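You operate a simulated robot arm through the tools that you are given. There is no shell and no other tool. Be economical: measure what you need, move in short steps, check, and stop when the job is done.

You are at the controls of a simulated two-armed robot. One attempt, no reset.

TASK
Test both harnesses on the bench; broken one in the red tray.
Fine: selector on WIRE, each plugged into the socket board, TEST once each; the sound one goes in the green tray.

It is judged by the outcome, as a careful person would: the job done as asked, and still so three seconds after it is handed in. It fails if anything else is knocked over, pushed out of place, dropped, spilled or broken.

THE ROBOT
Two 7-joint arms with two-finger grippers on one trunk, hanging from a carriage that runs on a gantry, over the field with the corners [188.9, 26.1], [-81.1, 26.1], [-81.1, -101.9], [188.9, -101.9] (x, y) and turns from -10.699 to 1.292 rad about z. Base frame: it is fixed where the carriage stands at the start and does not move with it; the origin is on the floor, on the carriage's upright axis, x ahead of it, y to its left, z up. Units: cm, rad, N and s.
The left shoulder is at the start at [4, 15.8, 117.7], the right one opposite. With the tool pointing down near the work surface each hand reaches from about 10 to 30 cm from the robot's upright axis, wherever it stands, measured 20 degrees to its own side. Places, roughly: inside of the green tray [50, 20, 80]; inside of the red tray [40, 20, 80]; lamp switch [30, 10, 90]; selector knob [50, 10, 90]; sockets of the socket board [60, 10, 80]. Payload 1.96 kg a hand.
The tool frame of a hand sits at the grasp point between the pads (the TCP): z along the fingers, y along the line on which they close. The tips reach 2 cm beyond it. Largest opening 7.2 cm; the body of the gripper starts 3.8 cm behind the TCP.
Orientation is that of the tool frame in the base frame, as a unit quaternion [x, y, z, w]. With the fingers straight down and closing along the base's y, the tool's x points along the base's -x, its y along +y and its z along -z.

THE INTERFACE
- The arms move only by the tool drive_tool. It takes "left_commands", "right_commands" or both (then of equal length, played together; a hand with none holds still); each is a list of rows, each a list of 7 numbers: the shift along the tool's x, y, z in cm, then the turn, a rotation vector about the tool's x, y, z in rad, then the gripper command, from -1 (fully open) to 1 (shut), values between in proportion. In form: [[dx, dy, dz, ax, ay, az, fingers], ...]. A call has 1 to 20 rows; each row is the pose to reach, as a shift and turn from the pose commanded when the call began, along the tool's axes at that moment. A row lasts 0.2 s, in which the tool goes at most 5 cm and 0.15 rad; a call with a longer step from one row to the next is refused whole, and so is a gripper value outside its range. Where a pose cannot be reached the arm comes as near as it can. A force on the tool above 40 N (or 10 N above the force at the start of the call, whichever is more), or a blocked arm, ends the call early, and 0.2 s more pass. Each finger travels about 4.5 cm/s and halts on what it meets, pressing with about 32 N; the grip force reading is that of the motor and also rises with nothing between the fingers. The clock runs only during rows and for 0.2 s after the last one: add rows that repeat a pose to give the fingers time. The reply holds the time, the measured pose of the TCP, the force on the tool along the base axes, the opening and the grip force, in the units named above and with some noise, with the torque about the TCP (base axes, N m) and any sound that the robot's microphone picked up.
- Cameras (640 x 400 px; columns grow to the right, rows downward): "scene" is now at [21.36, 1.2, 152.06]; the picture's right is [0.22, -0.97, 0.00], its down [-0.91, -0.21, -0.36] and it looks along [0.35, 0.08, -0.93] (base axes); focal length 266 px, centre (320, 200). "left" rides on the left gripper at [7.1, -1.9, -8.2] in its tool frame; the picture's right is [0.26, 0.97, 0.00], its down [-0.67, 0.18, -0.72] and it looks along [-0.69, 0.19, 0.70] (tool axes); focal length 280 px, centre (320, 200). "right" rides on the right gripper at [7.1, 1.9, -8.2] in its tool frame; the picture's right is [-0.26, 0.96, 0.00], its down [-0.67, -0.18, -0.72] and it looks along [-0.69, -0.19, 0.70] (tool axes); focal length 280 px, centre (320, 200). There is no depth. A picture from a camera that has moved, and an enlarged one, comes with that camera's place and axes in the base frame and with its lens.
- camera(camera): a new picture of that camera. The clock stands still meanwhile.
- slide_trunk(by): slides the trunk up (or, below 0, down) by that many cm; the arms and the scene camera ride with it, the base frame stays. It gives what a move gives, with no picture.
- steer(legs): drives the robot by 1 to 6 legs, each [ahead, left, turn to the left] in cm, cm and rad, along the robot's own axes; the way and the turn of a leg run together, so that a leg with both is an arc; at most 150 cm and 3.142 rad a leg. The arms and the cameras ride along, it lands a little off, and it stops where it bumps. It keeps to its track: a leg is cut to what the track allows. It gives what a move gives.
- turn_head(pan, tilt): turns the head with the scene camera to pan (to the left, within 1.501 rad either way) and tilt (down, from -0.506 to 1.204), counted from straight ahead of the robot. It gives what a move gives.
- enlarge(camera, box): a new picture of the part [left, top, right, bottom] of that camera's present view, enlarged. The clock stands still meanwhile.
- job_done(): hands the job in; it is judged then, once.

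Go step by step. Nothing tells you exact positions but the pictures and the camera data: compare them with the known pose of the tool, close in by small moves and look again before you grip or let go. The budget is 120 turns and 108 pictures, counting those below and the enlarged ones. Unless the task says otherwise, let go and move clear before handing in, and close with one line.

The tools are called after "Emit:" by a JSON object that holds its "method" and its "body". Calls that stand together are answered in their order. drive_tool: Moves the arms, as the interface text tells. Its arguments: {"type":"object","properties":{"left_commands":{"type":"array"},"right_commands":{"type":"array"}},"required":[]} The other tools are called the same way: slide_trunk (by) slides the trunk up or down; steer (legs) drives the base; turn_head (pan, tilt) turns the head that bears the scene camera; camera (camera) takes a picture; enlarge (camera, box) takes an enlarged picture of a part of a camera's view; job_done () hands the job in.

At the start:

```text
time_s: 0.0
left_ee_pos: [37.74, 24.96, 113.63]
left_tcp_rot: [0.0, 1.0, -0.001, 0.0]
left_force: [-0.9, -0.1, 0.1]
left_moment: [0.0, 0.04, 0.0]
left_grip_width: 7.19
left_grip_force: 0.1
right_ee_pos: [40.18, -11.86, 114.17]
right_tcp_rot: [0.0, 1.0, 0.0, 0.0]
right_force: [-0.2, 0.1, 0.6]
right_moment: [-0.04, 0.05, -0.04]
right_grip_width: 7.18
right_grip_force: 0.2
trunk travel left (down, up): [-50.0, 34.0]
robot x, y, heading: [-0.19, 0.02, 0.002]
head pan, tilt: [0.225, 1.201]
```

scene: 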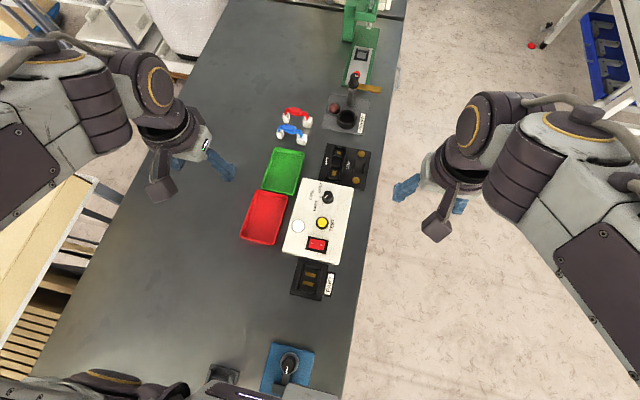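
right: 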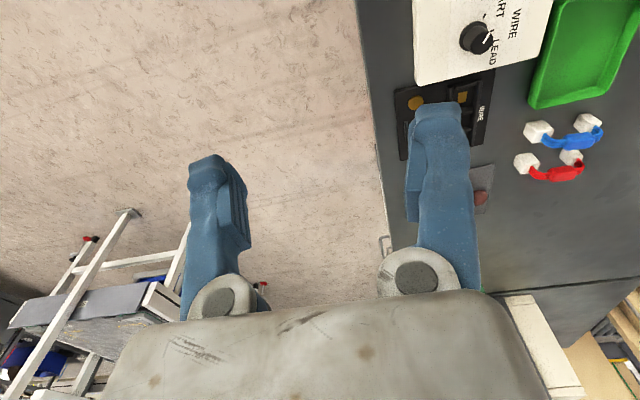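
left: 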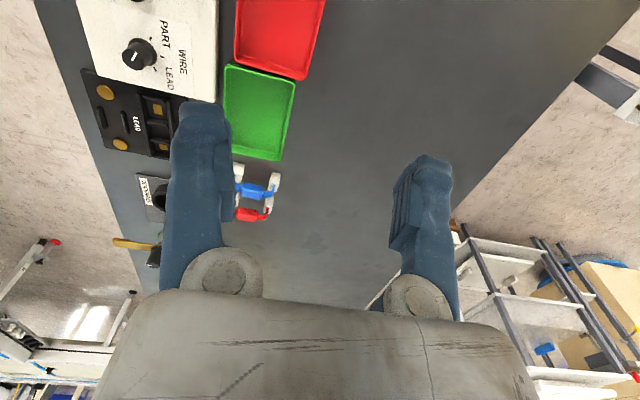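

I see a bench with red and green trays, a white tester with a knob, a yellow button and a red switch, socket boards, and two harnesses (red and blue). I'll take closer looks first.

Emit:
{"method": "enlarge", "body": {"camera": "scene", "box": [230, 90, 390, 190]}}

Emit:
{"method": "enlarge", "body": {"camera": "scene", "box": [230, 170, 390, 310]}}

Emit:
{"method": "enlarge", "body": {"camera": "left", "box": [60, 0, 320, 240]}}

```text
4.00 times, centred on (310, 140) of scene
camera zoom: at [21.36, 1.2, 152.06], right [0.22, -0.97, 0.0], down [-0.91, -0.21, -0.36], along [0.35, 0.08, -0.93], focal length 1064 px, centre (360, 440)
```

zoom: 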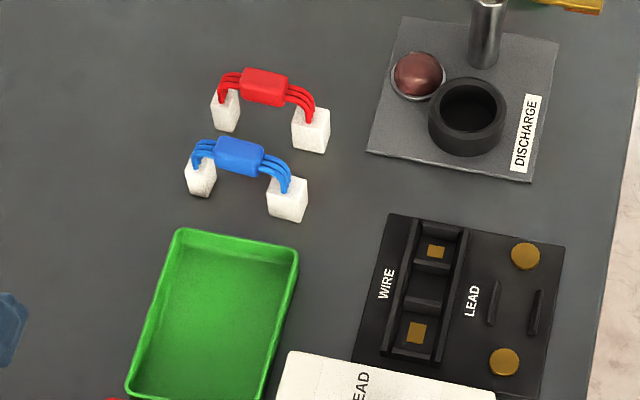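

```text
2.86 times, centred on (310, 240) of scene
camera zoom: at [21.36, 1.2, 152.06], right [0.22, -0.97, 0.0], down [-0.91, -0.21, -0.36], along [0.35, 0.08, -0.93], focal length 760 px, centre (349, 86)
```

zoom: 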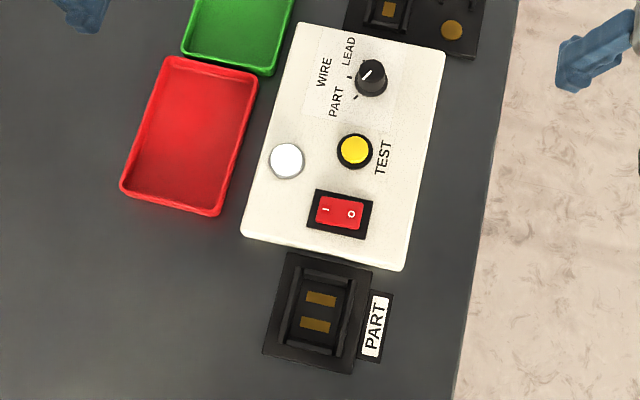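

```text
1.67 times, centred on (190, 120) of left
camera zoom: at [30.7, 22.9, 121.71], right [-0.26, 0.97, 0.0], down [0.67, 0.18, 0.72], along [0.69, 0.19, -0.7], focal length 467 px, centre (537, 333)
```

zoom: 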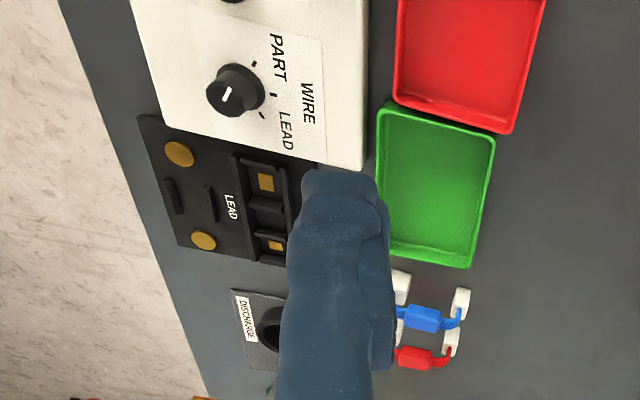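

Emit:
{"method": "steer", "body": {"legs": [[20, 0, 0]]}}

Emit:
{"method": "turn_head", "body": {"pan": 0.25, "tilt": 1.2}}

Emit:
{"method": "camera", "body": {"camera": "scene"}}

Emit:
{"method": "camera", "body": {"camera": "left"}}

```text
time_s: 1.6
left_ee_pos: [57.43, 25.16, 113.62]
left_tcp_rot: [-0.001, 1.0, 0.0, 0.0]
left_force: [-0.1, 0.1, 1.0]
left_moment: [0.0, 0.01, 0.08]
left_grip_width: 7.21
left_grip_force: 0.0
right_ee_pos: [60.04, -11.68, 114.06]
right_tcp_rot: [-0.002, 1.0, 0.0, -0.001]
right_force: [0.3, 0.3, 0.6]
right_moment: [0.0, 0.01, 0.02]
right_grip_width: 7.24
right_grip_force: 0.0
trunk travel left (down, up): [-50.0, 34.0]
robot x, y, heading: [19.31, -0.1, 0.004]
head pan, tilt: [0.225, 1.201]
```

```text
time_s: 2.2
left_ee_pos: [57.5, 25.13, 113.58]
left_tcp_rot: [-0.001, 1.0, 0.0, 0.0]
left_force: [0.5, 0.7, 0.0]
left_moment: [0.01, -0.01, -0.01]
left_grip_width: 7.2
left_grip_force: 0.1
right_ee_pos: [59.94, -11.76, 114.13]
right_tcp_rot: [-0.001, 1.0, -0.001, 0.0]
right_force: [0.0, 0.7, 0.0]
right_moment: [0.01, 0.01, -0.04]
right_grip_width: 7.18
right_grip_force: 0.1
trunk travel left (down, up): [-50.0, 34.0]
robot x, y, heading: [19.52, -0.08, -0.002]
head pan, tilt: [0.25, 1.201]
```

```text
101 pictures are left
camera scene: at [41.08, 1.43, 152.06], right [0.25, -0.97, 0.0], down [-0.9, -0.23, -0.36], along [0.35, 0.09, -0.93], focal length 266 px, centre (320, 200)
```

scene: 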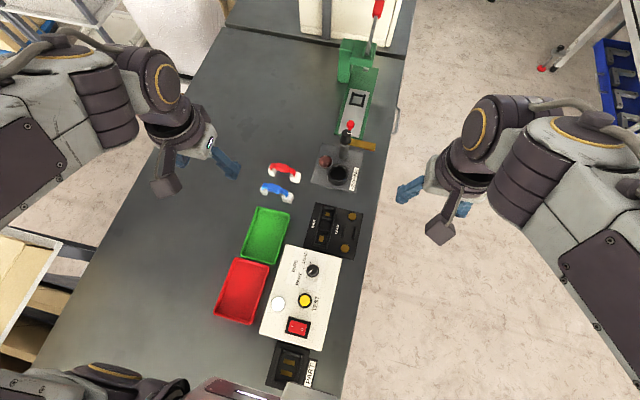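

```text
100 pictures are left
camera left: at [50.38, 23.04, 121.72], right [-0.27, 0.96, 0.0], down [0.67, 0.19, 0.72], along [0.69, 0.19, -0.7], focal length 280 px, centre (320, 200)
```

left: 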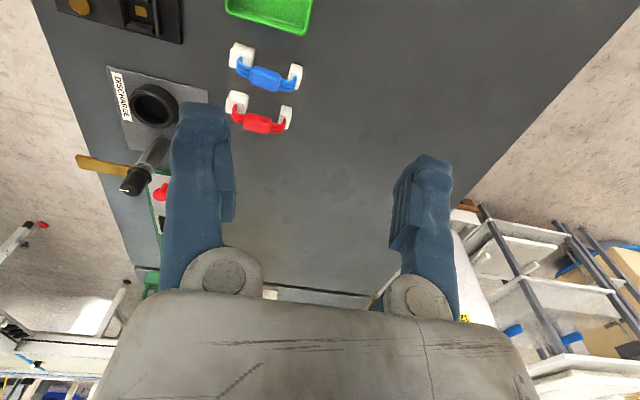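

Emit:
{"method": "enlarge", "body": {"camera": "scene", "box": [220, 150, 380, 250]}}

Emit:
{"method": "enlarge", "body": {"camera": "scene", "box": [200, 250, 360, 350]}}

Emit:
{"method": "enlarge", "body": {"camera": "left", "box": [200, 20, 328, 150]}}

```text
4.00 times, centred on (300, 200) of scene
camera zoom: at [41.08, 1.43, 152.06], right [0.25, -0.97, 0.0], down [-0.9, -0.23, -0.36], along [0.35, 0.09, -0.93], focal length 1064 px, centre (400, 200)
```

zoom: 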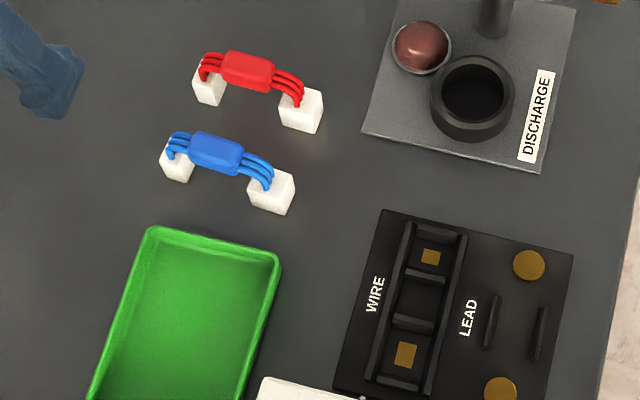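

```text
4.00 times, centred on (280, 300) of scene
camera zoom: at [41.08, 1.43, 152.06], right [0.25, -0.97, 0.0], down [-0.9, -0.23, -0.36], along [0.35, 0.09, -0.93], focal length 1064 px, centre (480, -200)
```

zoom: 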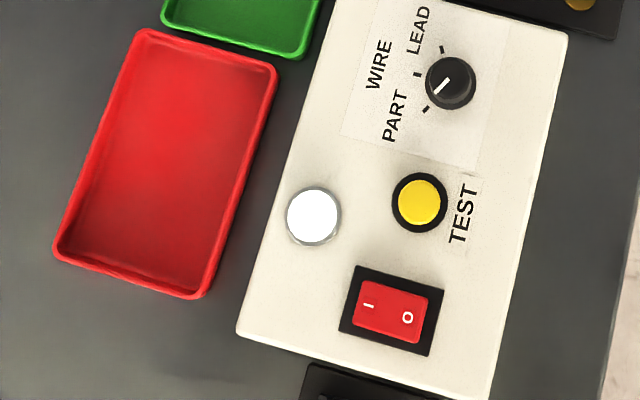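

```text
3.08 times, centred on (264, 85) of left
camera zoom: at [50.38, 23.04, 121.72], right [-0.27, 0.96, 0.0], down [0.67, 0.19, 0.72], along [0.69, 0.19, -0.7], focal length 863 px, centre (492, 554)
```

zoom: 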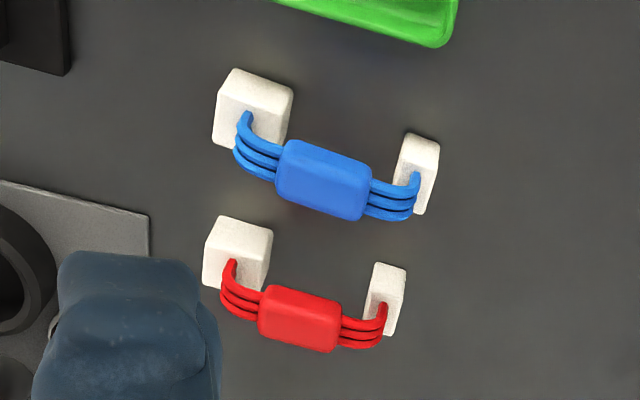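

The knob currently points to PART; WIRE is about 57° clockwise. I estimate knob (47.7, 5.1, 86), TEST (40.7, 5.1, 85), WIRE contacts (56.6/63.6, 5.1, 83), blue harness (65.5, 20.4). I'll set the base for the knob and bring the left hand above it.

Emit:
{"method": "steer", "body": {"legs": [[8, -2, 0]]}}

Emit:
{"method": "drive_tool", "body": {"left_commands": [[4, -4, 0, 0, 0, 0, -0.2], [8, -8, 0, 0, 0, 0, -0.2], [11, -11, 0, 0, 0, 0, -0.2], [14, -14, 1, 0, 0, 0, -0.2], [17, -16, 4, 0, 0, 0, -0.2], [18, -18, 8, 0, 0, 0, -0.2], [18, -18, 12, 0, 0, 0, -0.2], [18, -18, 12, 0, 0, 0, -0.2]]}}

Emit:
{"method": "camera", "body": {"camera": "left"}}

Emit:
{"method": "camera", "body": {"camera": "scene"}}

```text
time_s: 3.3
left_ee_pos: [65.44, 23.29, 113.52]
left_tcp_rot: [-0.002, 1.0, 0.0, 0.0]
left_force: [-0.7, -0.6, 0.4]
left_moment: [0.01, 0.0, 0.05]
left_grip_width: 7.24
left_grip_force: 0.0
right_ee_pos: [67.93, -13.69, 114.23]
right_tcp_rot: [0.0, 1.0, -0.001, 0.0]
right_force: [-0.6, 0.3, 1.0]
right_moment: [-0.04, 0.01, 0.02]
right_grip_width: 7.18
right_grip_force: 0.0
trunk travel left (down, up): [-50.0, 34.0]
robot x, y, heading: [27.64, -1.71, 0.005]
head pan, tilt: [0.25, 1.201]
```

```text
refused: row 1 steps farther than a row can; nothing moved
```

```text
96 pictures are left
camera left: at [58.4, 21.04, 121.73], right [-0.26, 0.96, 0.0], down [0.67, 0.18, 0.72], along [0.69, 0.19, -0.7], focal length 280 px, centre (320, 200)
```

left: 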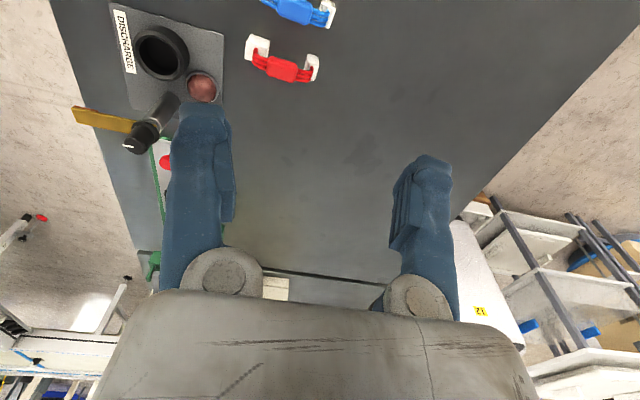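

```text
95 pictures are left
camera scene: at [49.07, -0.55, 152.07], right [0.25, -0.97, 0.0], down [-0.9, -0.23, -0.36], along [0.35, 0.09, -0.93], focal length 266 px, centre (320, 200)
```

scene: 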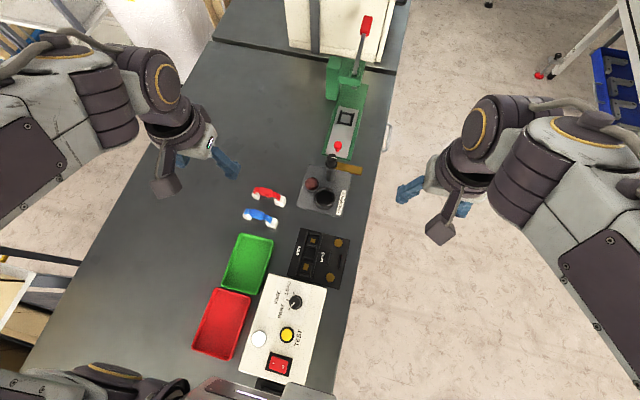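

The step was too long for one row; I'll resend it in shorter steps.

Emit:
{"method": "drive_tool", "body": {"left_commands": [[3, -3, 0, 0, 0, 0, -0.4], [6, -6, 0, 0, 0, 0, -0.4], [9, -9, 0, 0, 0, 0, -0.4], [12, -12, 0, 0, 0, 0, -0.4], [15, -15, 0, 0, 0, 0, -0.4], [17.7, -18.2, 0, 0, 0, 0, -0.4], [17.7, -18.2, 4, 0, 0, 0, -0.4], [17.7, -18.2, 8, 0, 0, 0, -0.4], [17.7, -18.2, 12, 0, 0, 0, -0.4], [17.7, -18.2, 12, 0, 0, 0, -0.4]]}}

Emit:
{"method": "camera", "body": {"camera": "left"}}

Emit:
{"method": "camera", "body": {"camera": "scene"}}

```text
time_s: 4.8
left_ee_pos: [47.87, 5.11, 112.73]
left_tcp_rot: [0.004, 1.0, 0.001, -0.002]
left_force: [0.5, 0.2, -0.1]
left_moment: [0.0, -0.02, -0.01]
left_grip_width: 5.02
left_grip_force: 0.1
left hand out of reach, approached as far as the arm can: row 1
right_ee_pos: [67.98, -13.65, 114.26]
right_tcp_rot: [-0.001, 1.0, 0.001, -0.001]
right_force: [0.7, -0.5, 0.1]
right_moment: [-0.02, -0.03, 0.03]
right_grip_width: 7.19
right_grip_force: 0.1
trunk travel left (down, up): [-50.0, 34.0]
robot x, y, heading: [27.85, -2.03, -0.001]
head pan, tilt: [0.25, 1.201]
stopped in row 7 (left hand): the force on the tool passed its limit at 80 N (the readings are from after the stop); the commanded pose is now the measured one
```

```text
94 pictures are left
camera left: at [40.72, 3.03, 120.86], right [-0.25, 0.97, 0.0], down [0.68, 0.18, 0.71], along [0.69, 0.18, -0.7], focal length 280 px, centre (320, 200)
```

left: 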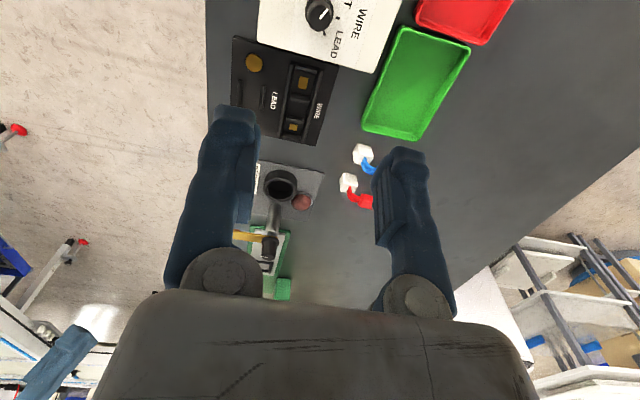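

```text
93 pictures are left
camera scene: at [49.05, -0.52, 152.06], right [0.25, -0.97, 0.0], down [-0.9, -0.23, -0.36], along [0.35, 0.09, -0.93], focal length 266 px, centre (320, 200)
```

scene: 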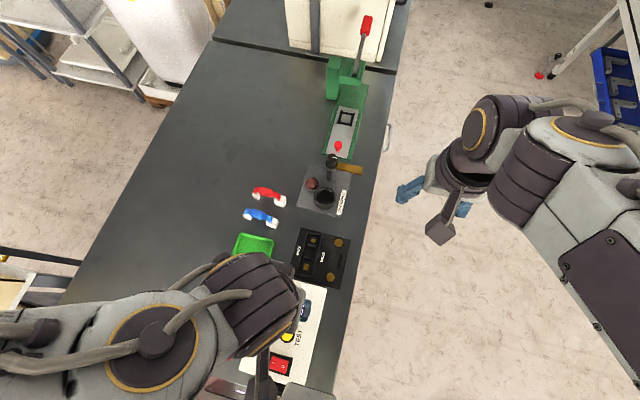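

The hand got above the knob but the folded arm was blocked high up. I'll try moving down gently.

Emit:
{"method": "drive_tool", "body": {"left_commands": [[0, 0, 2, 0, 0, 0, -0.4], [0, 0, 4, 0, 0, 0, -0.4], [0, 0, 6, 0, 0, 0, -0.4], [0, 0, 9, 0, 0, 0, -0.4], [0, 0, 12, 0, 0, 0, -0.4], [0, 0, 15, 0, 0, 0, -0.4]]}}

Emit:
{"method": "camera", "body": {"camera": "left"}}

```text
time_s: 6.2
left_ee_pos: [47.72, 5.09, 97.72]
left_tcp_rot: [0.005, 1.0, 0.001, -0.002]
left_force: [-0.5, 0.7, 0.2]
left_moment: [-0.01, 0.02, -0.03]
left_grip_width: 5.04
left_grip_force: 0.0
right_ee_pos: [68.0, -13.74, 114.16]
right_tcp_rot: [0.0, 1.0, 0.0, 0.0]
right_force: [0.1, -0.7, -0.2]
right_moment: [0.01, 0.01, 0.05]
right_grip_width: 7.2
right_grip_force: 0.2
trunk travel left (down, up): [-50.0, 34.0]
robot x, y, heading: [27.54, -1.92, 0.003]
head pan, tilt: [0.25, 1.201]
```

```text
92 pictures are left
camera left: at [40.68, 3.0, 105.85], right [-0.25, 0.97, 0.0], down [0.68, 0.18, 0.71], along [0.69, 0.18, -0.7], focal length 280 px, centre (320, 200)
```

left: 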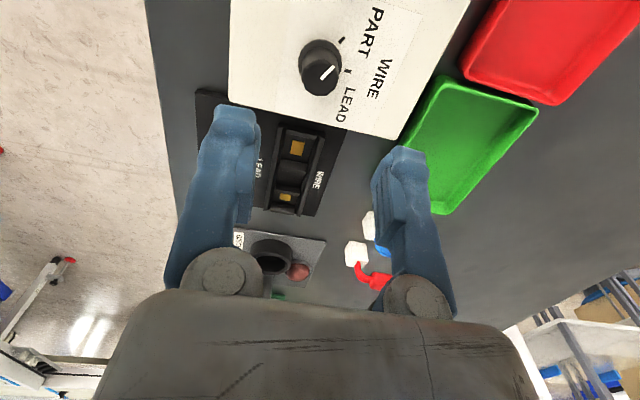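

Emit:
{"method": "drive_tool", "body": {"left_commands": [[0, 0, 3, 0, 0, 0, -0.4], [0, 0, 6, 0, 0, 0, -0.4], [0, 0, 8, 0, 0, 0, -0.4], [0, 0, 9, 0, 0, 0, -0.4], [0, 0, 9.5, 0, 0, 0, -0.4], [0, 0, 10, 0, 0, 0, -0.4], [0, 0, 10, 0, 0, 0, -0.4]]}}

Emit:
{"method": "camera", "body": {"camera": "left"}}

```text
time_s: 7.8
left_ee_pos: [47.7, 5.11, 87.62]
left_tcp_rot: [0.005, 1.0, 0.0, -0.002]
left_force: [-0.5, 0.8, 0.2]
left_moment: [-0.02, 0.02, 0.0]
left_grip_width: 5.03
left_grip_force: 0.1
right_ee_pos: [67.98, -13.73, 114.02]
right_tcp_rot: [0.0, 1.0, -0.001, 0.001]
right_force: [0.5, 0.8, 0.1]
right_moment: [-0.04, 0.04, 0.0]
right_grip_width: 7.22
right_grip_force: 0.1
trunk travel left (down, up): [-50.0, 34.0]
robot x, y, heading: [27.66, -1.77, 0.004]
head pan, tilt: [0.25, 1.201]
```

```text
91 pictures are left
camera left: at [40.65, 3.06, 95.78], right [-0.25, 0.97, 0.0], down [0.68, 0.18, 0.71], along [0.69, 0.18, -0.7], focal length 280 px, centre (320, 200)
```

left: 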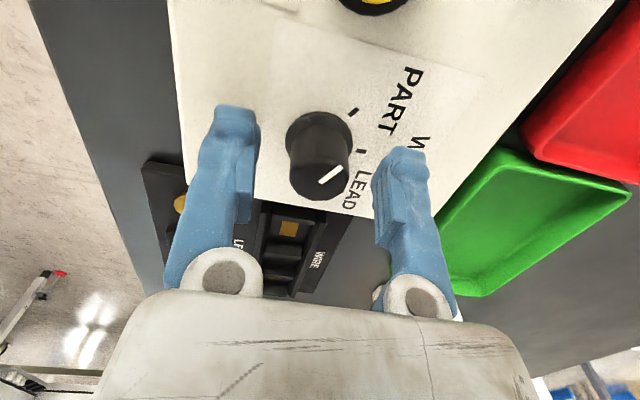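

Emit:
{"method": "drive_tool", "body": {"left_commands": [[0, 0, 0.5, 0, 0, 0, -0.4], [0, 0, 1.0, 0, 0, 0, -0.4], [0, 0, 1.0, 0, 0, 0, 0], [0, 0, 1.0, 0, 0, 0, 0.4], [0, 0, 1.0, 0, 0, 0, 0.4], [0, 0, 1.0, 0, 0, 0, 0.4], [0, 0, 1.0, 0, 0, 0, 0.4]]}}

Emit:
{"method": "camera", "body": {"camera": "left"}}

```text
time_s: 9.4
left_ee_pos: [47.56, 5.02, 86.72]
left_tcp_rot: [0.004, 1.0, 0.001, -0.002]
left_force: [0.5, -2.5, -7.4]
left_moment: [-0.07, -0.02, -0.02]
left_grip_width: 2.49
left_grip_force: 40.0
right_ee_pos: [67.99, -13.83, 114.14]
right_tcp_rot: [-0.001, 1.0, 0.0, -0.001]
right_force: [0.6, 0.1, -0.2]
right_moment: [0.02, -0.03, 0.0]
right_grip_width: 7.21
right_grip_force: 0.0
trunk travel left (down, up): [-50.0, 34.0]
robot x, y, heading: [27.8, -1.73, -0.002]
head pan, tilt: [0.25, 1.201]
```

```text
90 pictures are left
camera left: at [40.62, 3.1, 94.82], right [-0.25, 0.97, 0.0], down [0.68, 0.18, 0.71], along [0.69, 0.18, -0.7], focal length 280 px, centre (320, 200)
```

left: 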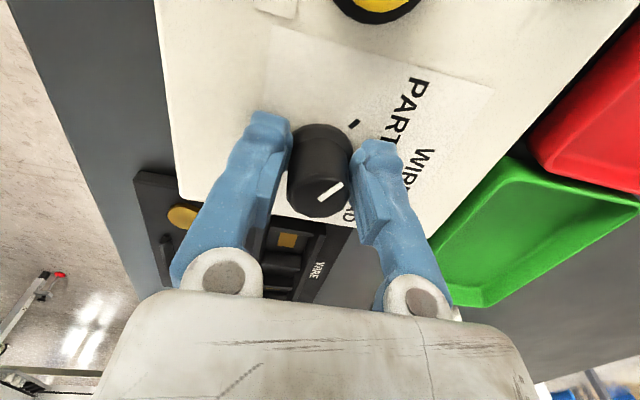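

Emit:
{"method": "drive_tool", "body": {"left_commands": [[0, 0, 0.001, 0, 0, 0.14, 0.4], [0, 0, 0, 0, 0, 0.28, 0.4], [0, 0, 0, 0, 0, 0.42, 0.4], [0, 0, 0, 0, 0, 0.56, 0.4], [0, 0, 0, 0, 0, 0.7, 0.4], [0, 0, 0, 0, 0, 0.84, 0.4], [0, 0, 0, 0, 0, 0.98, 0.4], [0, 0, 0, 0, 0, 0.98, 0.4]]}}

Emit:
{"method": "camera", "body": {"camera": "left"}}

```text
time_s: 11.2
left_ee_pos: [47.8, 5.38, 86.78]
left_tcp_rot: [0.475, 0.88, 0.001, -0.001]
left_force: [9.8, 12.8, -30.1]
left_moment: [0.21, 0.04, 0.04]
left_grip_width: 2.51
left_grip_force: 39.7
right_ee_pos: [68.03, -13.53, 114.1]
right_tcp_rot: [-0.002, 1.0, 0.001, 0.0]
right_force: [-0.5, 0.5, 0.4]
right_moment: [-0.01, 0.0, 0.01]
right_grip_width: 7.19
right_grip_force: 0.2
trunk travel left (down, up): [-50.0, 34.0]
robot x, y, heading: [27.56, -2.03, 0.003]
head pan, tilt: [0.25, 1.201]
```

```text
89 pictures are left
camera left: at [42.36, 10.06, 94.87], right [0.66, 0.75, 0.0], down [0.52, -0.47, 0.71], along [0.53, -0.47, -0.7], focal length 280 px, centre (320, 200)
```

left: 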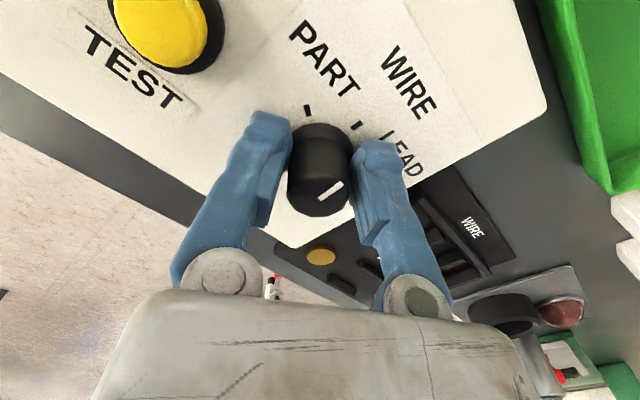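

The knob turned with the hand and the pointer appears toward WIRE. I'll release, back off upward and verify.

Emit:
{"method": "drive_tool", "body": {"left_commands": [[0, 0, 0, 0, 0, 0, 0.1], [0, 0, 0, 0, 0, 0, -0.3], [0, 0, 0, 0, 0, 0, -0.3], [0, 0, -2, 0, 0, 0, -0.3], [0, 0, -5, 0, 0, 0, -0.3], [0, 0, -8, 0, 0, 0, -0.3]]}}

Emit:
{"method": "camera", "body": {"camera": "left"}}

```text
time_s: 12.6
left_ee_pos: [47.67, 5.05, 94.61]
left_tcp_rot: [0.474, 0.881, 0.0, -0.002]
left_force: [-0.3, -0.4, 0.2]
left_moment: [0.02, 0.03, -0.02]
left_grip_width: 4.67
left_grip_force: 0.0
right_ee_pos: [67.89, -13.63, 114.17]
right_tcp_rot: [0.0, 1.0, 0.0, 0.0]
right_force: [0.5, -0.9, 0.4]
right_moment: [0.01, -0.02, 0.02]
right_grip_width: 7.2
right_grip_force: 0.0
trunk travel left (down, up): [-50.0, 34.0]
robot x, y, heading: [27.57, -1.73, 0.01]
head pan, tilt: [0.25, 1.201]
```

```text
88 pictures are left
camera left: at [42.26, 9.76, 102.86], right [0.66, 0.75, 0.0], down [0.53, -0.46, 0.71], along [0.53, -0.47, -0.7], focal length 280 px, centre (320, 200)
```

left: 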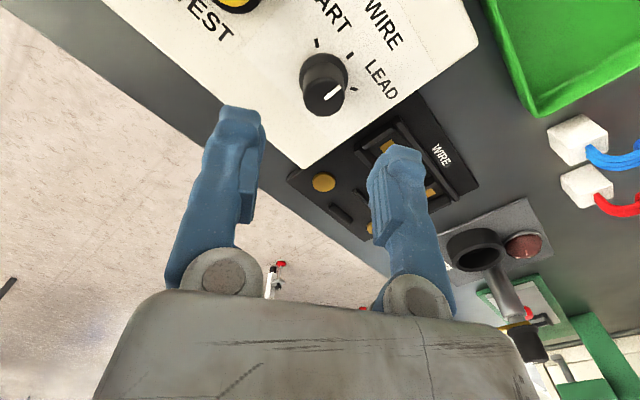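

Emit:
{"method": "enlarge", "body": {"camera": "left", "box": [270, 0, 430, 130]}}

Emit:
{"method": "enlarge", "body": {"camera": "left", "box": [330, 80, 500, 220]}}

```text
3.08 times, centred on (350, 65) of left
camera zoom: at [42.26, 9.76, 102.86], right [0.66, 0.75, 0.0], down [0.53, -0.46, 0.71], along [0.53, -0.47, -0.7], focal length 863 px, centre (228, 615)
```

zoom: 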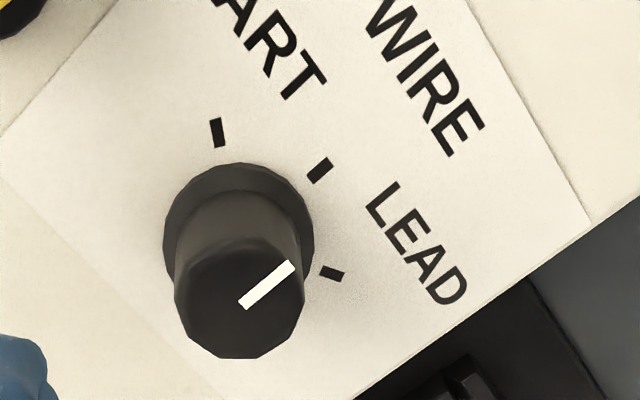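

```text
2.86 times, centred on (415, 150) of left
camera zoom: at [42.26, 9.76, 102.86], right [0.66, 0.75, 0.0], down [0.53, -0.46, 0.71], along [0.53, -0.47, -0.7], focal length 801 px, centre (49, 343)
```

zoom: 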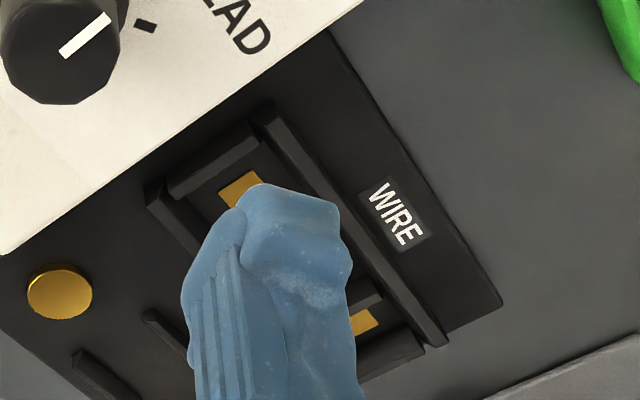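

The knob now points at WIRE. Next I raise the hand, turn the wrist back, retract the right hand a bit and move the base toward the harnesses.

Emit:
{"method": "drive_tool", "body": {"left_commands": [[0, 0, -3, 0, 0, -0.14, -0.3], [0, 0, -6, 0, 0, -0.28, -0.3], [0, 0, -8, 0, 0, -0.42, -0.3], [0, 0, -8, 0, 0, -0.56, -0.3], [0, 0, -8, 0, 0, -0.7, -0.3], [0, 0, -8, 0, 0, -0.84, -0.3], [0, 0, -8, 0, 0, -0.98, -0.3]], "right_commands": [[2, 0, 0, 0, 0, 0, -1], [4, 0, 0, 0, 0, 0, -1], [6, 0, 0, 0, 0, 0, -1], [8, 0, 0, 0, 0, 0, -1], [10, 0, 0, 0, 0, 0, -1], [12, 0, 0, 0, 0, 0, -1], [12, 0, 0, 0, 0, 0, -1]]}}

Emit:
{"method": "steer", "body": {"legs": [[18, 6, 0]]}}

Emit:
{"method": "camera", "body": {"camera": "left"}}

Emit:
{"method": "camera", "body": {"camera": "scene"}}

```text
time_s: 14.2
left_ee_pos: [47.74, 5.03, 102.73]
left_tcp_rot: [0.002, 1.0, 0.001, -0.002]
left_force: [0.9, -1.1, -0.9]
left_moment: [0.01, -0.03, -0.01]
left_grip_width: 4.68
left_grip_force: 0.1
right_ee_pos: [55.92, -13.65, 114.07]
right_tcp_rot: [-0.001, 1.0, 0.0, -0.001]
right_force: [0.0, 0.5, 0.0]
right_moment: [0.03, -0.01, 0.03]
right_grip_width: 7.21
right_grip_force: 0.0
trunk travel left (down, up): [-50.0, 34.0]
robot x, y, heading: [27.6, -2.12, 0.003]
head pan, tilt: [0.25, 1.201]
```

```text
time_s: 15.7
left_ee_pos: [65.84, 10.95, 102.8]
left_tcp_rot: [0.004, 1.0, 0.001, -0.002]
left_force: [-0.1, -0.2, 0.6]
left_moment: [0.01, -0.02, -0.02]
left_grip_width: 4.68
left_grip_force: 0.1
right_ee_pos: [73.74, -7.84, 114.08]
right_tcp_rot: [-0.001, 1.0, 0.0, -0.001]
right_force: [0.8, 0.4, -0.7]
right_moment: [-0.02, 0.02, 0.0]
right_grip_width: 7.19
right_grip_force: 0.1
trunk travel left (down, up): [-50.0, 34.0]
robot x, y, heading: [45.91, 3.99, 0.002]
head pan, tilt: [0.25, 1.201]
```

```text
85 pictures are left
camera left: at [58.66, 8.97, 110.91], right [-0.25, 0.97, 0.0], down [0.68, 0.18, 0.71], along [0.69, 0.18, -0.7], focal length 280 px, centre (320, 200)
```

left: 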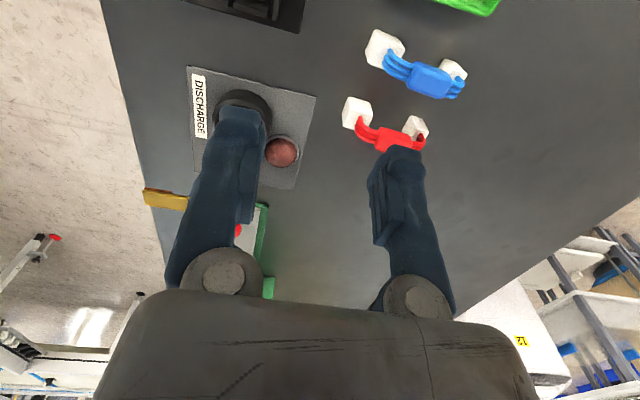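

```text
84 pictures are left
camera scene: at [66.95, 5.37, 152.06], right [0.25, -0.97, 0.0], down [-0.9, -0.23, -0.36], along [0.35, 0.09, -0.93], focal length 266 px, centre (320, 200)
```

scene: 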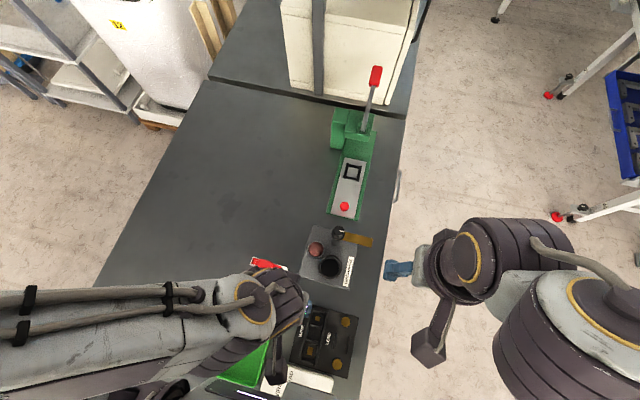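

Emit:
{"method": "drive_tool", "body": {"left_commands": [[0.05, 1, 0, 0, 0, -0.14, -0.3], [0.1, 2, 0, 0, 0, -0.28, -0.3], [0.1, 3, 0, 0, 0, -0.42, -0.3], [0.2, 4, 0, 0, 0, -0.56, -0.3], [0.2, 5, 0, 0, 0, -0.7, -0.3], [0.2, 6, 0, 0, 0, -0.84, -0.3], [0.2, 7, 0, 0, 0, -0.98, -0.3], [0.2, 8, 0, 0, 0, -1.12, -0.3], [0.2, 9, 0, 0, 0, -1.26, -0.3], [0.2, 9.5, 0, 0, 0, -1.4, -0.3], [0.2, 9.5, 0, 0, 0, -1.54, -0.3], [0.2, 9.5, 0, 0, 0, -1.571, -0.3]]}}

Emit:
{"method": "camera", "body": {"camera": "left"}}

```text
time_s: 16.6
left_ee_pos: [65.31, 12.65, 106.06]
left_tcp_rot: [-0.209, 0.978, 0.015, 0.007]
left_force: [3.2, 5.9, -3.4]
left_moment: [-0.37, 0.13, -0.23]
left_grip_width: 4.67
left_grip_force: 0.0
left hand out of reach, approached as far as the arm can: row 1, 2, 3, 4
right_ee_pos: [73.72, -8.01, 114.13]
right_tcp_rot: [-0.001, 1.0, -0.001, 0.0]
right_force: [-0.4, -1.0, 0.0]
right_moment: [0.01, -0.05, 0.01]
right_grip_width: 7.2
right_grip_force: 0.1
trunk travel left (down, up): [-50.0, 34.0]
robot x, y, heading: [45.59, 3.9, -0.001]
head pan, tilt: [0.25, 1.201]
stopped in row 4 (left hand): the force on the tool passed its limit at 175 N (the readings are from after the stop); the commanded pose is now the measured one
```

```text
83 pictures are left
camera left: at [59.59, 7.72, 114.03], right [-0.63, 0.77, 0.02], down [0.53, 0.42, 0.73], along [0.56, 0.47, -0.68], focal length 280 px, centre (320, 200)
```

left: 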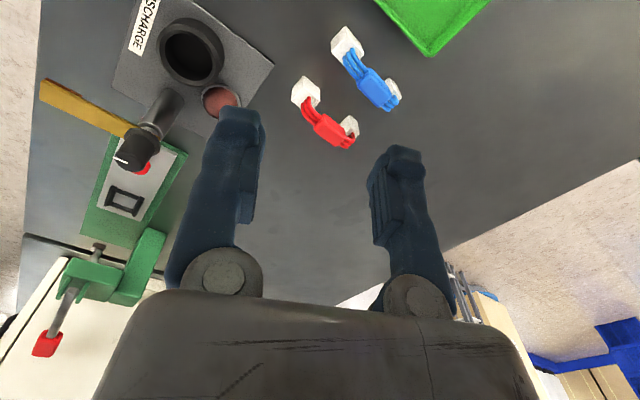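

The wrist won't turn that way from here because the arm blocks itself. I'll restore the nominal hand pose and turn the whole robot left instead, so the fingers close along base x at the harness.

Emit:
{"method": "drive_tool", "body": {"left_commands": [[0.15, -0.6, 1, 0.01, 0.005, 0.14, -0.3], [0.3, -1.2, 2, 0.02, 0.01, 0.28, -0.3], [0.44, -1.72, 3, 0.03, 0.014, 0.42, -0.3], [0.44, -1.72, 3, 0.03, 0.014, 0.42, -0.3]]}}

Emit:
{"method": "slide_trunk", "body": {"by": 8}}

Emit:
{"method": "steer", "body": {"legs": [[0, 0, 0.6], [0, 0, 0.68]]}}

Emit:
{"method": "camera", "body": {"camera": "scene"}}

```text
time_s: 17.6
left_ee_pos: [65.67, 11.18, 103.06]
left_tcp_rot: [0.001, 1.0, -0.001, 0.001]
left_force: [0.0, 0.3, 0.7]
left_moment: [-0.02, -0.01, -0.05]
left_grip_width: 4.67
left_grip_force: 0.1
right_ee_pos: [73.77, -7.83, 114.06]
right_tcp_rot: [0.0, 1.0, 0.001, 0.001]
right_force: [0.5, 0.3, 0.3]
right_moment: [-0.01, 0.04, 0.0]
right_grip_width: 7.18
right_grip_force: 0.0
trunk travel left (down, up): [-50.0, 34.0]
robot x, y, heading: [45.47, 4.14, 0.001]
head pan, tilt: [0.25, 1.201]
```

```text
time_s: 18.8
left_ee_pos: [65.62, 11.18, 111.2]
left_tcp_rot: [0.0, 1.0, 0.001, 0.0]
left_force: [0.1, -0.2, 0.4]
left_moment: [-0.03, -0.02, -0.03]
left_grip_width: 4.68
left_grip_force: 0.1
right_ee_pos: [73.74, -7.81, 122.1]
right_tcp_rot: [0.0, 1.0, 0.0, 0.0]
right_force: [-0.1, -0.5, -0.3]
right_moment: [0.01, -0.02, -0.03]
right_grip_width: 7.2
right_grip_force: 0.1
trunk travel left (down, up): [-58.0, 26.0]
robot x, y, heading: [45.58, 3.79, 0.0]
head pan, tilt: [0.25, 1.201]
```

```text
time_s: 22.6
left_ee_pos: [44.58, 25.35, 111.05]
left_tcp_rot: [-0.593, 0.805, 0.0, 0.0]
left_force: [-0.4, -0.5, 0.0]
left_moment: [-0.01, 0.01, 0.02]
left_grip_width: 4.68
left_grip_force: 0.1
right_ee_pos: [65.32, 27.34, 122.02]
right_tcp_rot: [-0.594, 0.804, 0.0, 0.0]
right_force: [-0.7, -0.9, -0.8]
right_moment: [-0.02, 0.03, -0.02]
right_grip_width: 7.2
right_grip_force: 0.1
trunk travel left (down, up): [-58.0, 26.0]
robot x, y, heading: [45.74, 3.94, 1.272]
head pan, tilt: [0.25, 1.201]
```

```text
82 pictures are left
camera scene: at [50.49, 24.79, 160.06], right [1.0, -0.05, 0.0], down [-0.05, -0.93, -0.36], along [0.02, 0.36, -0.93], focal length 266 px, centre (320, 200)
```

scene: 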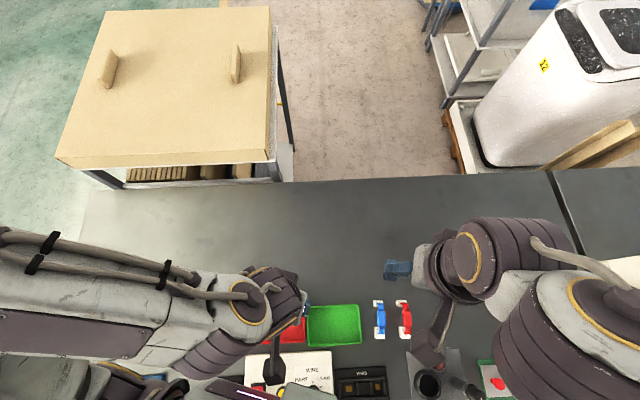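

Turning worked (heading 1.272), and the right hand is now nearly over the harnesses, so I'll use the right hand for handling. I shift the base slightly and bring the right hand above the blue harness.

Emit:
{"method": "steer", "body": {"legs": [[0.6, -5.4, 0]]}}

Emit:
{"method": "camera", "body": {"camera": "right"}}

Emit:
{"method": "camera", "body": {"camera": "scene"}}

```text
time_s: 23.5
left_ee_pos: [49.91, 24.27, 111.18]
left_tcp_rot: [-0.593, 0.805, 0.001, 0.001]
left_force: [0.2, -0.9, 0.4]
left_moment: [0.01, -0.03, -0.03]
left_grip_width: 4.66
left_grip_force: 0.1
right_ee_pos: [70.48, 26.53, 122.16]
right_tcp_rot: [-0.594, 0.805, 0.0, 0.0]
right_force: [0.7, -0.2, 0.5]
right_moment: [-0.01, 0.05, -0.02]
right_grip_width: 7.2
right_grip_force: 0.0
trunk travel left (down, up): [-58.0, 26.0]
robot x, y, heading: [50.92, 2.77, 1.274]
head pan, tilt: [0.25, 1.201]
```

```text
81 pictures are left
camera right: at [66.4, 20.27, 130.19], right [-0.84, 0.54, 0.0], down [0.37, 0.59, 0.72], along [0.38, 0.6, -0.7], focal length 280 px, centre (320, 200)
```

right: 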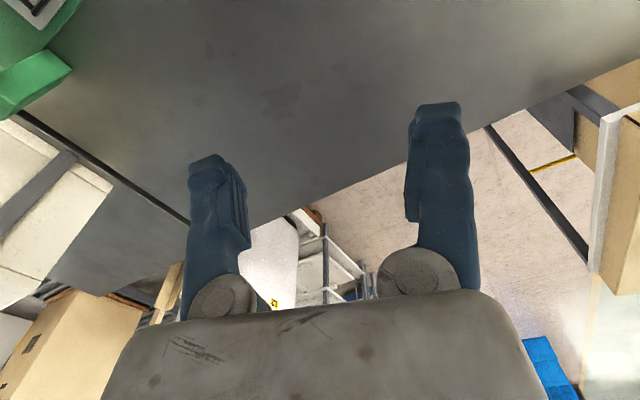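

```text
80 pictures are left
camera scene: at [55.75, 23.8, 160.06], right [1.0, -0.05, 0.0], down [-0.05, -0.93, -0.36], along [0.02, 0.36, -0.93], focal length 266 px, centre (320, 200)
```

scene: 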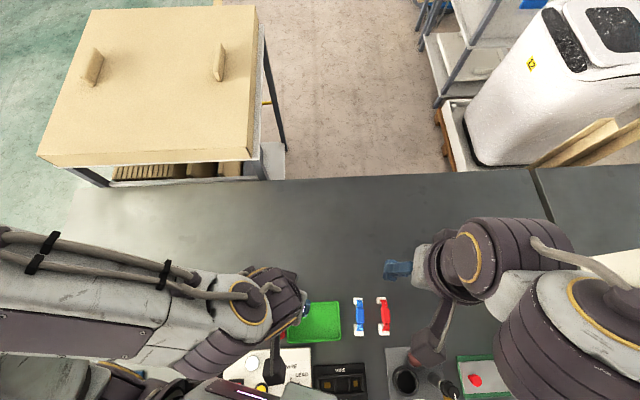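

Emit:
{"method": "enlarge", "body": {"camera": "scene", "box": [330, 280, 410, 350]}}

Emit:
{"method": "enlarge", "body": {"camera": "scene", "box": [230, 340, 390, 400]}}

```text
5.71 times, centred on (370, 315) of scene
camera zoom: at [55.75, 23.8, 160.06], right [1.0, -0.05, 0.0], down [-0.05, -0.93, -0.36], along [0.02, 0.36, -0.93], focal length 1521 px, centre (34, -457)
```

zoom: 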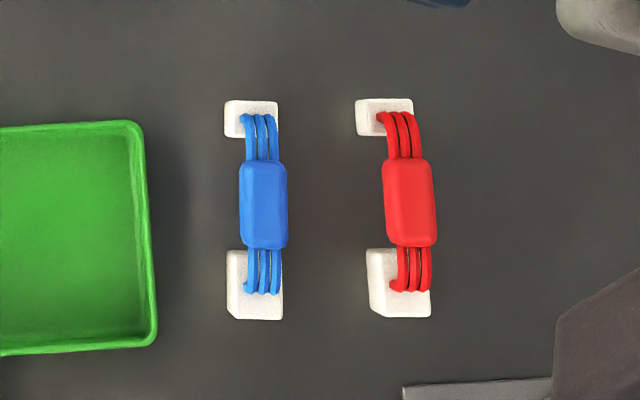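

```text
4.00 times, centred on (310, 370) of scene
camera zoom: at [55.75, 23.8, 160.06], right [1.0, -0.05, 0.0], down [-0.05, -0.93, -0.36], along [0.02, 0.36, -0.93], focal length 1064 px, centre (360, -480)
```

zoom: 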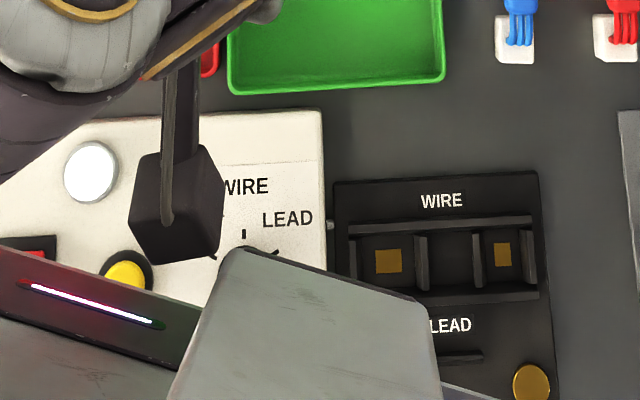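

The layout is clear: the big block sits on each harness's −y end, and the larger socket pocket is at low x, so the harness must turn 84° clockwise. I move the right hand above the blue harness, aligned to its angle.

Emit:
{"method": "drive_tool", "body": {"right_commands": [[2, 0.8, 3, 0, 0, -0.1, -0.4], [4, 1.6, 6, 0, 0, -0.194, -0.4], [6, 2.4, 9, 0, 0, -0.194, -0.4], [7.24, 2.84, 12, 0, 0, -0.194, -0.4], [7.24, 2.84, 16, 0, 0, -0.194, -0.4], [7.24, 2.84, 20, 0, 0, -0.194, -0.4], [7.24, 2.84, 24, 0, 0, -0.194, -0.4], [7.24, 2.84, 26, 0, 0, -0.194, -0.4], [7.24, 2.84, 26, 0, 0, -0.194, -0.4]]}}

Emit:
{"method": "camera", "body": {"camera": "right"}}

```text
time_s: 25.5
left_ee_pos: [50.0, 24.31, 111.13]
left_tcp_rot: [-0.592, 0.806, 0.0, 0.0]
left_force: [-0.1, -0.8, -0.6]
left_moment: [-0.01, -0.04, -0.01]
left_grip_width: 4.69
left_grip_force: 0.1
right_ee_pos: [65.57, 20.4, 96.14]
right_tcp_rot: [-0.668, 0.744, 0.0, -0.001]
right_force: [0.1, -0.4, 0.7]
right_moment: [0.0, 0.01, -0.02]
right_grip_width: 5.03
right_grip_force: 0.0
right hand out of reach, approached as far as the arm can: row 4, 5
trunk travel left (down, up): [-58.0, 26.0]
robot x, y, heading: [50.65, 2.84, 1.271]
head pan, tilt: [0.25, 1.201]
```

```text
77 pictures are left
camera right: at [62.82, 13.59, 104.21], right [-0.93, 0.36, 0.0], down [0.25, 0.65, 0.72], along [0.26, 0.67, -0.7], focal length 280 px, centre (320, 200)
```

right: 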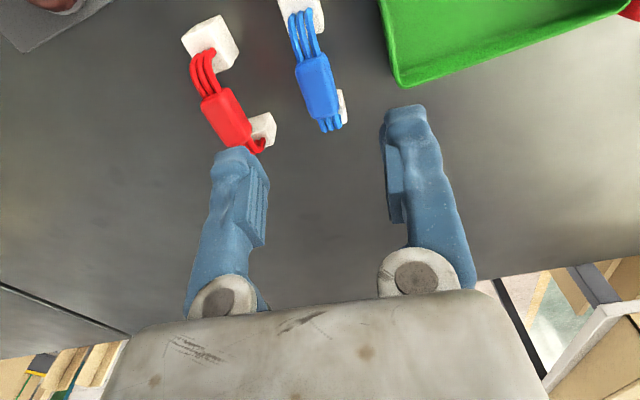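

Emit:
{"method": "drive_tool", "body": {"right_commands": [[-0.2, -0.13, 3, 0, 0, 0, -0.4], [-0.2, -0.13, 6, 0, 0, 0, -0.4], [-0.2, -0.13, 8, 0, 0, 0, -0.4], [-0.2, -0.13, 9, 0, 0, 0, -0.4], [-0.2, -0.13, 9.5, 0, 0, 0, -0.4], [-0.2, -0.13, 9.5, 0, 0, 0, -0.4]]}}

Emit:
{"method": "camera", "body": {"camera": "right"}}

Emit:
{"method": "enlarge", "body": {"camera": "scene", "box": [300, 260, 440, 350]}}

```text
time_s: 26.9
left_ee_pos: [49.75, 24.35, 111.03]
left_tcp_rot: [-0.592, 0.806, 0.001, 0.0]
left_force: [0.7, 0.6, -0.2]
left_moment: [-0.03, 0.0, 0.01]
left_grip_width: 4.71
left_grip_force: 0.1
right_ee_pos: [65.8, 20.38, 86.63]
right_tcp_rot: [-0.668, 0.744, 0.0, 0.001]
right_force: [-0.1, 1.3, 0.1]
right_moment: [0.02, 0.01, -0.01]
right_grip_width: 5.04
right_grip_force: 0.1
trunk travel left (down, up): [-58.0, 26.0]
robot x, y, heading: [50.88, 3.05, 1.268]
head pan, tilt: [0.25, 1.201]
```

```text
76 pictures are left
camera right: at [62.96, 13.69, 94.67], right [-0.93, 0.36, 0.0], down [0.25, 0.65, 0.72], along [0.26, 0.67, -0.7], focal length 280 px, centre (320, 200)
```

right: 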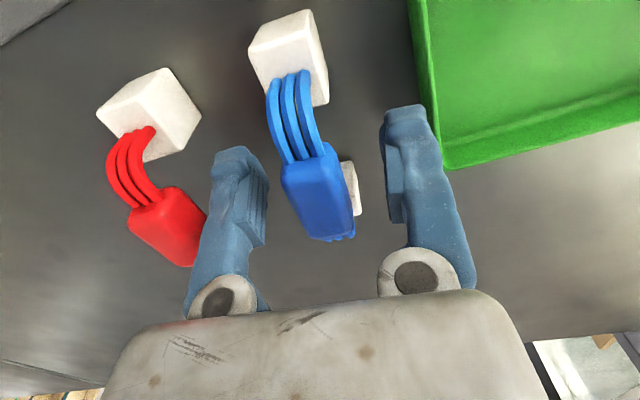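

```text
4.44 times, centred on (370, 305) of scene
camera zoom: at [55.73, 23.81, 160.06], right [1.0, -0.05, 0.0], down [-0.05, -0.93, -0.36], along [0.02, 0.36, -0.93], focal length 1183 px, centre (98, -267)
```

zoom: 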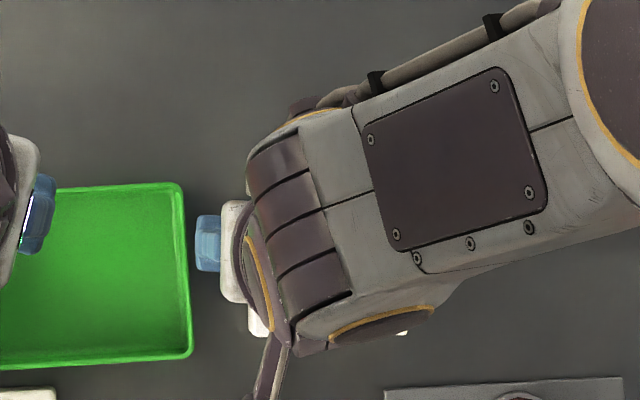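

Emit:
{"method": "drive_tool", "body": {"right_commands": [[-0.15, 0, 0.5, 0, 0, 0, -0.4], [-0.15, 0, 0.6, 0, 0, 0, 0], [-0.15, 0, 0.6, 0, 0, 0, 0.4], [-0.15, 0, 0.6, 0, 0, 0, 0.7], [-0.15, 0, 0.6, 0, 0, 0, 0.7], [-0.15, 0, 0.6, 0, 0, 0, 0.7]]}}

Emit:
{"method": "camera", "body": {"camera": "right"}}

```text
time_s: 28.3
left_ee_pos: [49.93, 24.33, 111.12]
left_tcp_rot: [-0.593, 0.805, 0.0, 0.0]
left_force: [-0.1, -0.5, -1.2]
left_moment: [0.0, 0.01, 0.02]
left_grip_width: 4.68
left_grip_force: 0.0
right_ee_pos: [65.77, 20.73, 86.16]
right_tcp_rot: [-0.669, 0.743, 0.0, 0.001]
right_force: [0.4, -0.9, -0.1]
right_moment: [-0.01, 0.02, 0.01]
right_grip_width: 1.15
right_grip_force: 0.8
trunk travel left (down, up): [-58.0, 26.0]
robot x, y, heading: [50.93, 2.78, 1.278]
head pan, tilt: [0.25, 1.201]
```

```text
74 pictures are left
camera right: at [62.96, 13.88, 94.12], right [-0.93, 0.36, 0.0], down [0.25, 0.65, 0.72], along [0.26, 0.67, -0.7], focal length 280 px, centre (320, 200)
```

right: 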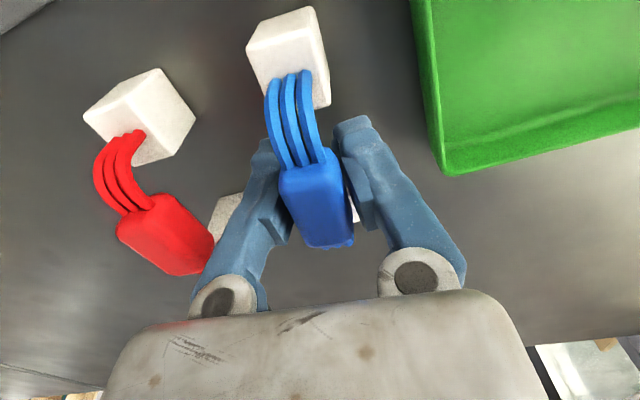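

Emit:
{"method": "enlarge", "body": {"camera": "right", "box": [220, 90, 420, 270]}}

```text
2.22 times, centred on (320, 180) of right
camera zoom: at [62.96, 13.88, 94.12], right [-0.93, 0.36, 0.0], down [0.25, 0.65, 0.72], along [0.26, 0.67, -0.7], focal length 623 px, centre (320, 244)
```

zoom: 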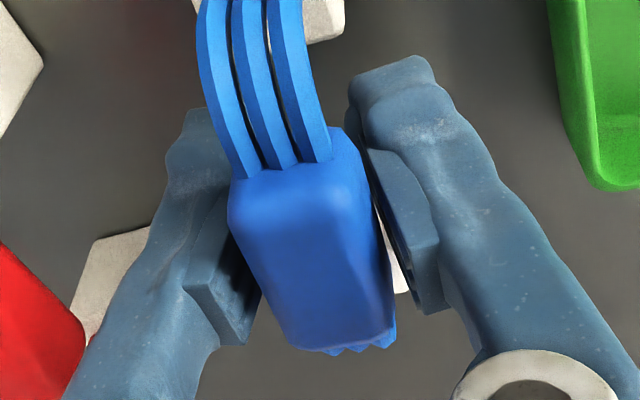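

Emit:
{"method": "drive_tool", "body": {"right_commands": [[0, 0, 0, 0, 0, 0, 1], [0, 0, 0, 0, 0, 0, 1], [0, 0, 0, 0, 0, 0, 1]]}}

Emit:
{"method": "camera", "body": {"camera": "right"}}

```text
time_s: 29.1
left_ee_pos: [49.79, 24.34, 111.13]
left_tcp_rot: [-0.593, 0.805, 0.001, 0.001]
left_force: [0.3, -0.1, -0.2]
left_moment: [0.0, -0.01, -0.02]
left_grip_width: 4.69
left_grip_force: 0.1
right_ee_pos: [65.82, 20.67, 86.08]
right_tcp_rot: [-0.669, 0.744, -0.001, 0.0]
right_force: [-0.2, 0.9, -0.5]
right_moment: [-0.01, -0.01, 0.03]
right_grip_width: 0.93
right_grip_force: 32.1
trunk travel left (down, up): [-58.0, 26.0]
robot x, y, heading: [50.89, 3.0, 1.271]
head pan, tilt: [0.25, 1.201]
```

```text
72 pictures are left
camera right: at [62.96, 13.88, 94.12], right [-0.93, 0.36, 0.0], down [0.25, 0.65, 0.72], along [0.26, 0.67, -0.7], focal length 280 px, centre (320, 200)
```

right: 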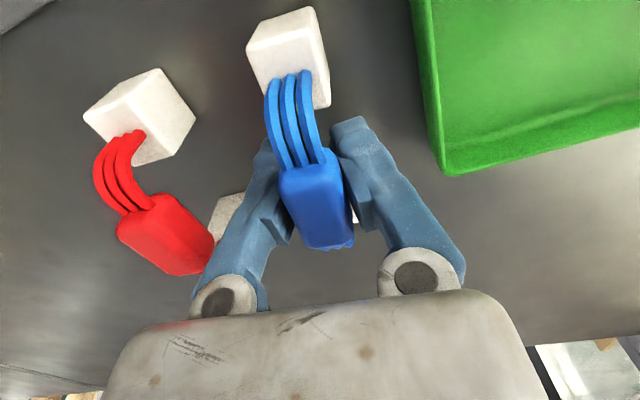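

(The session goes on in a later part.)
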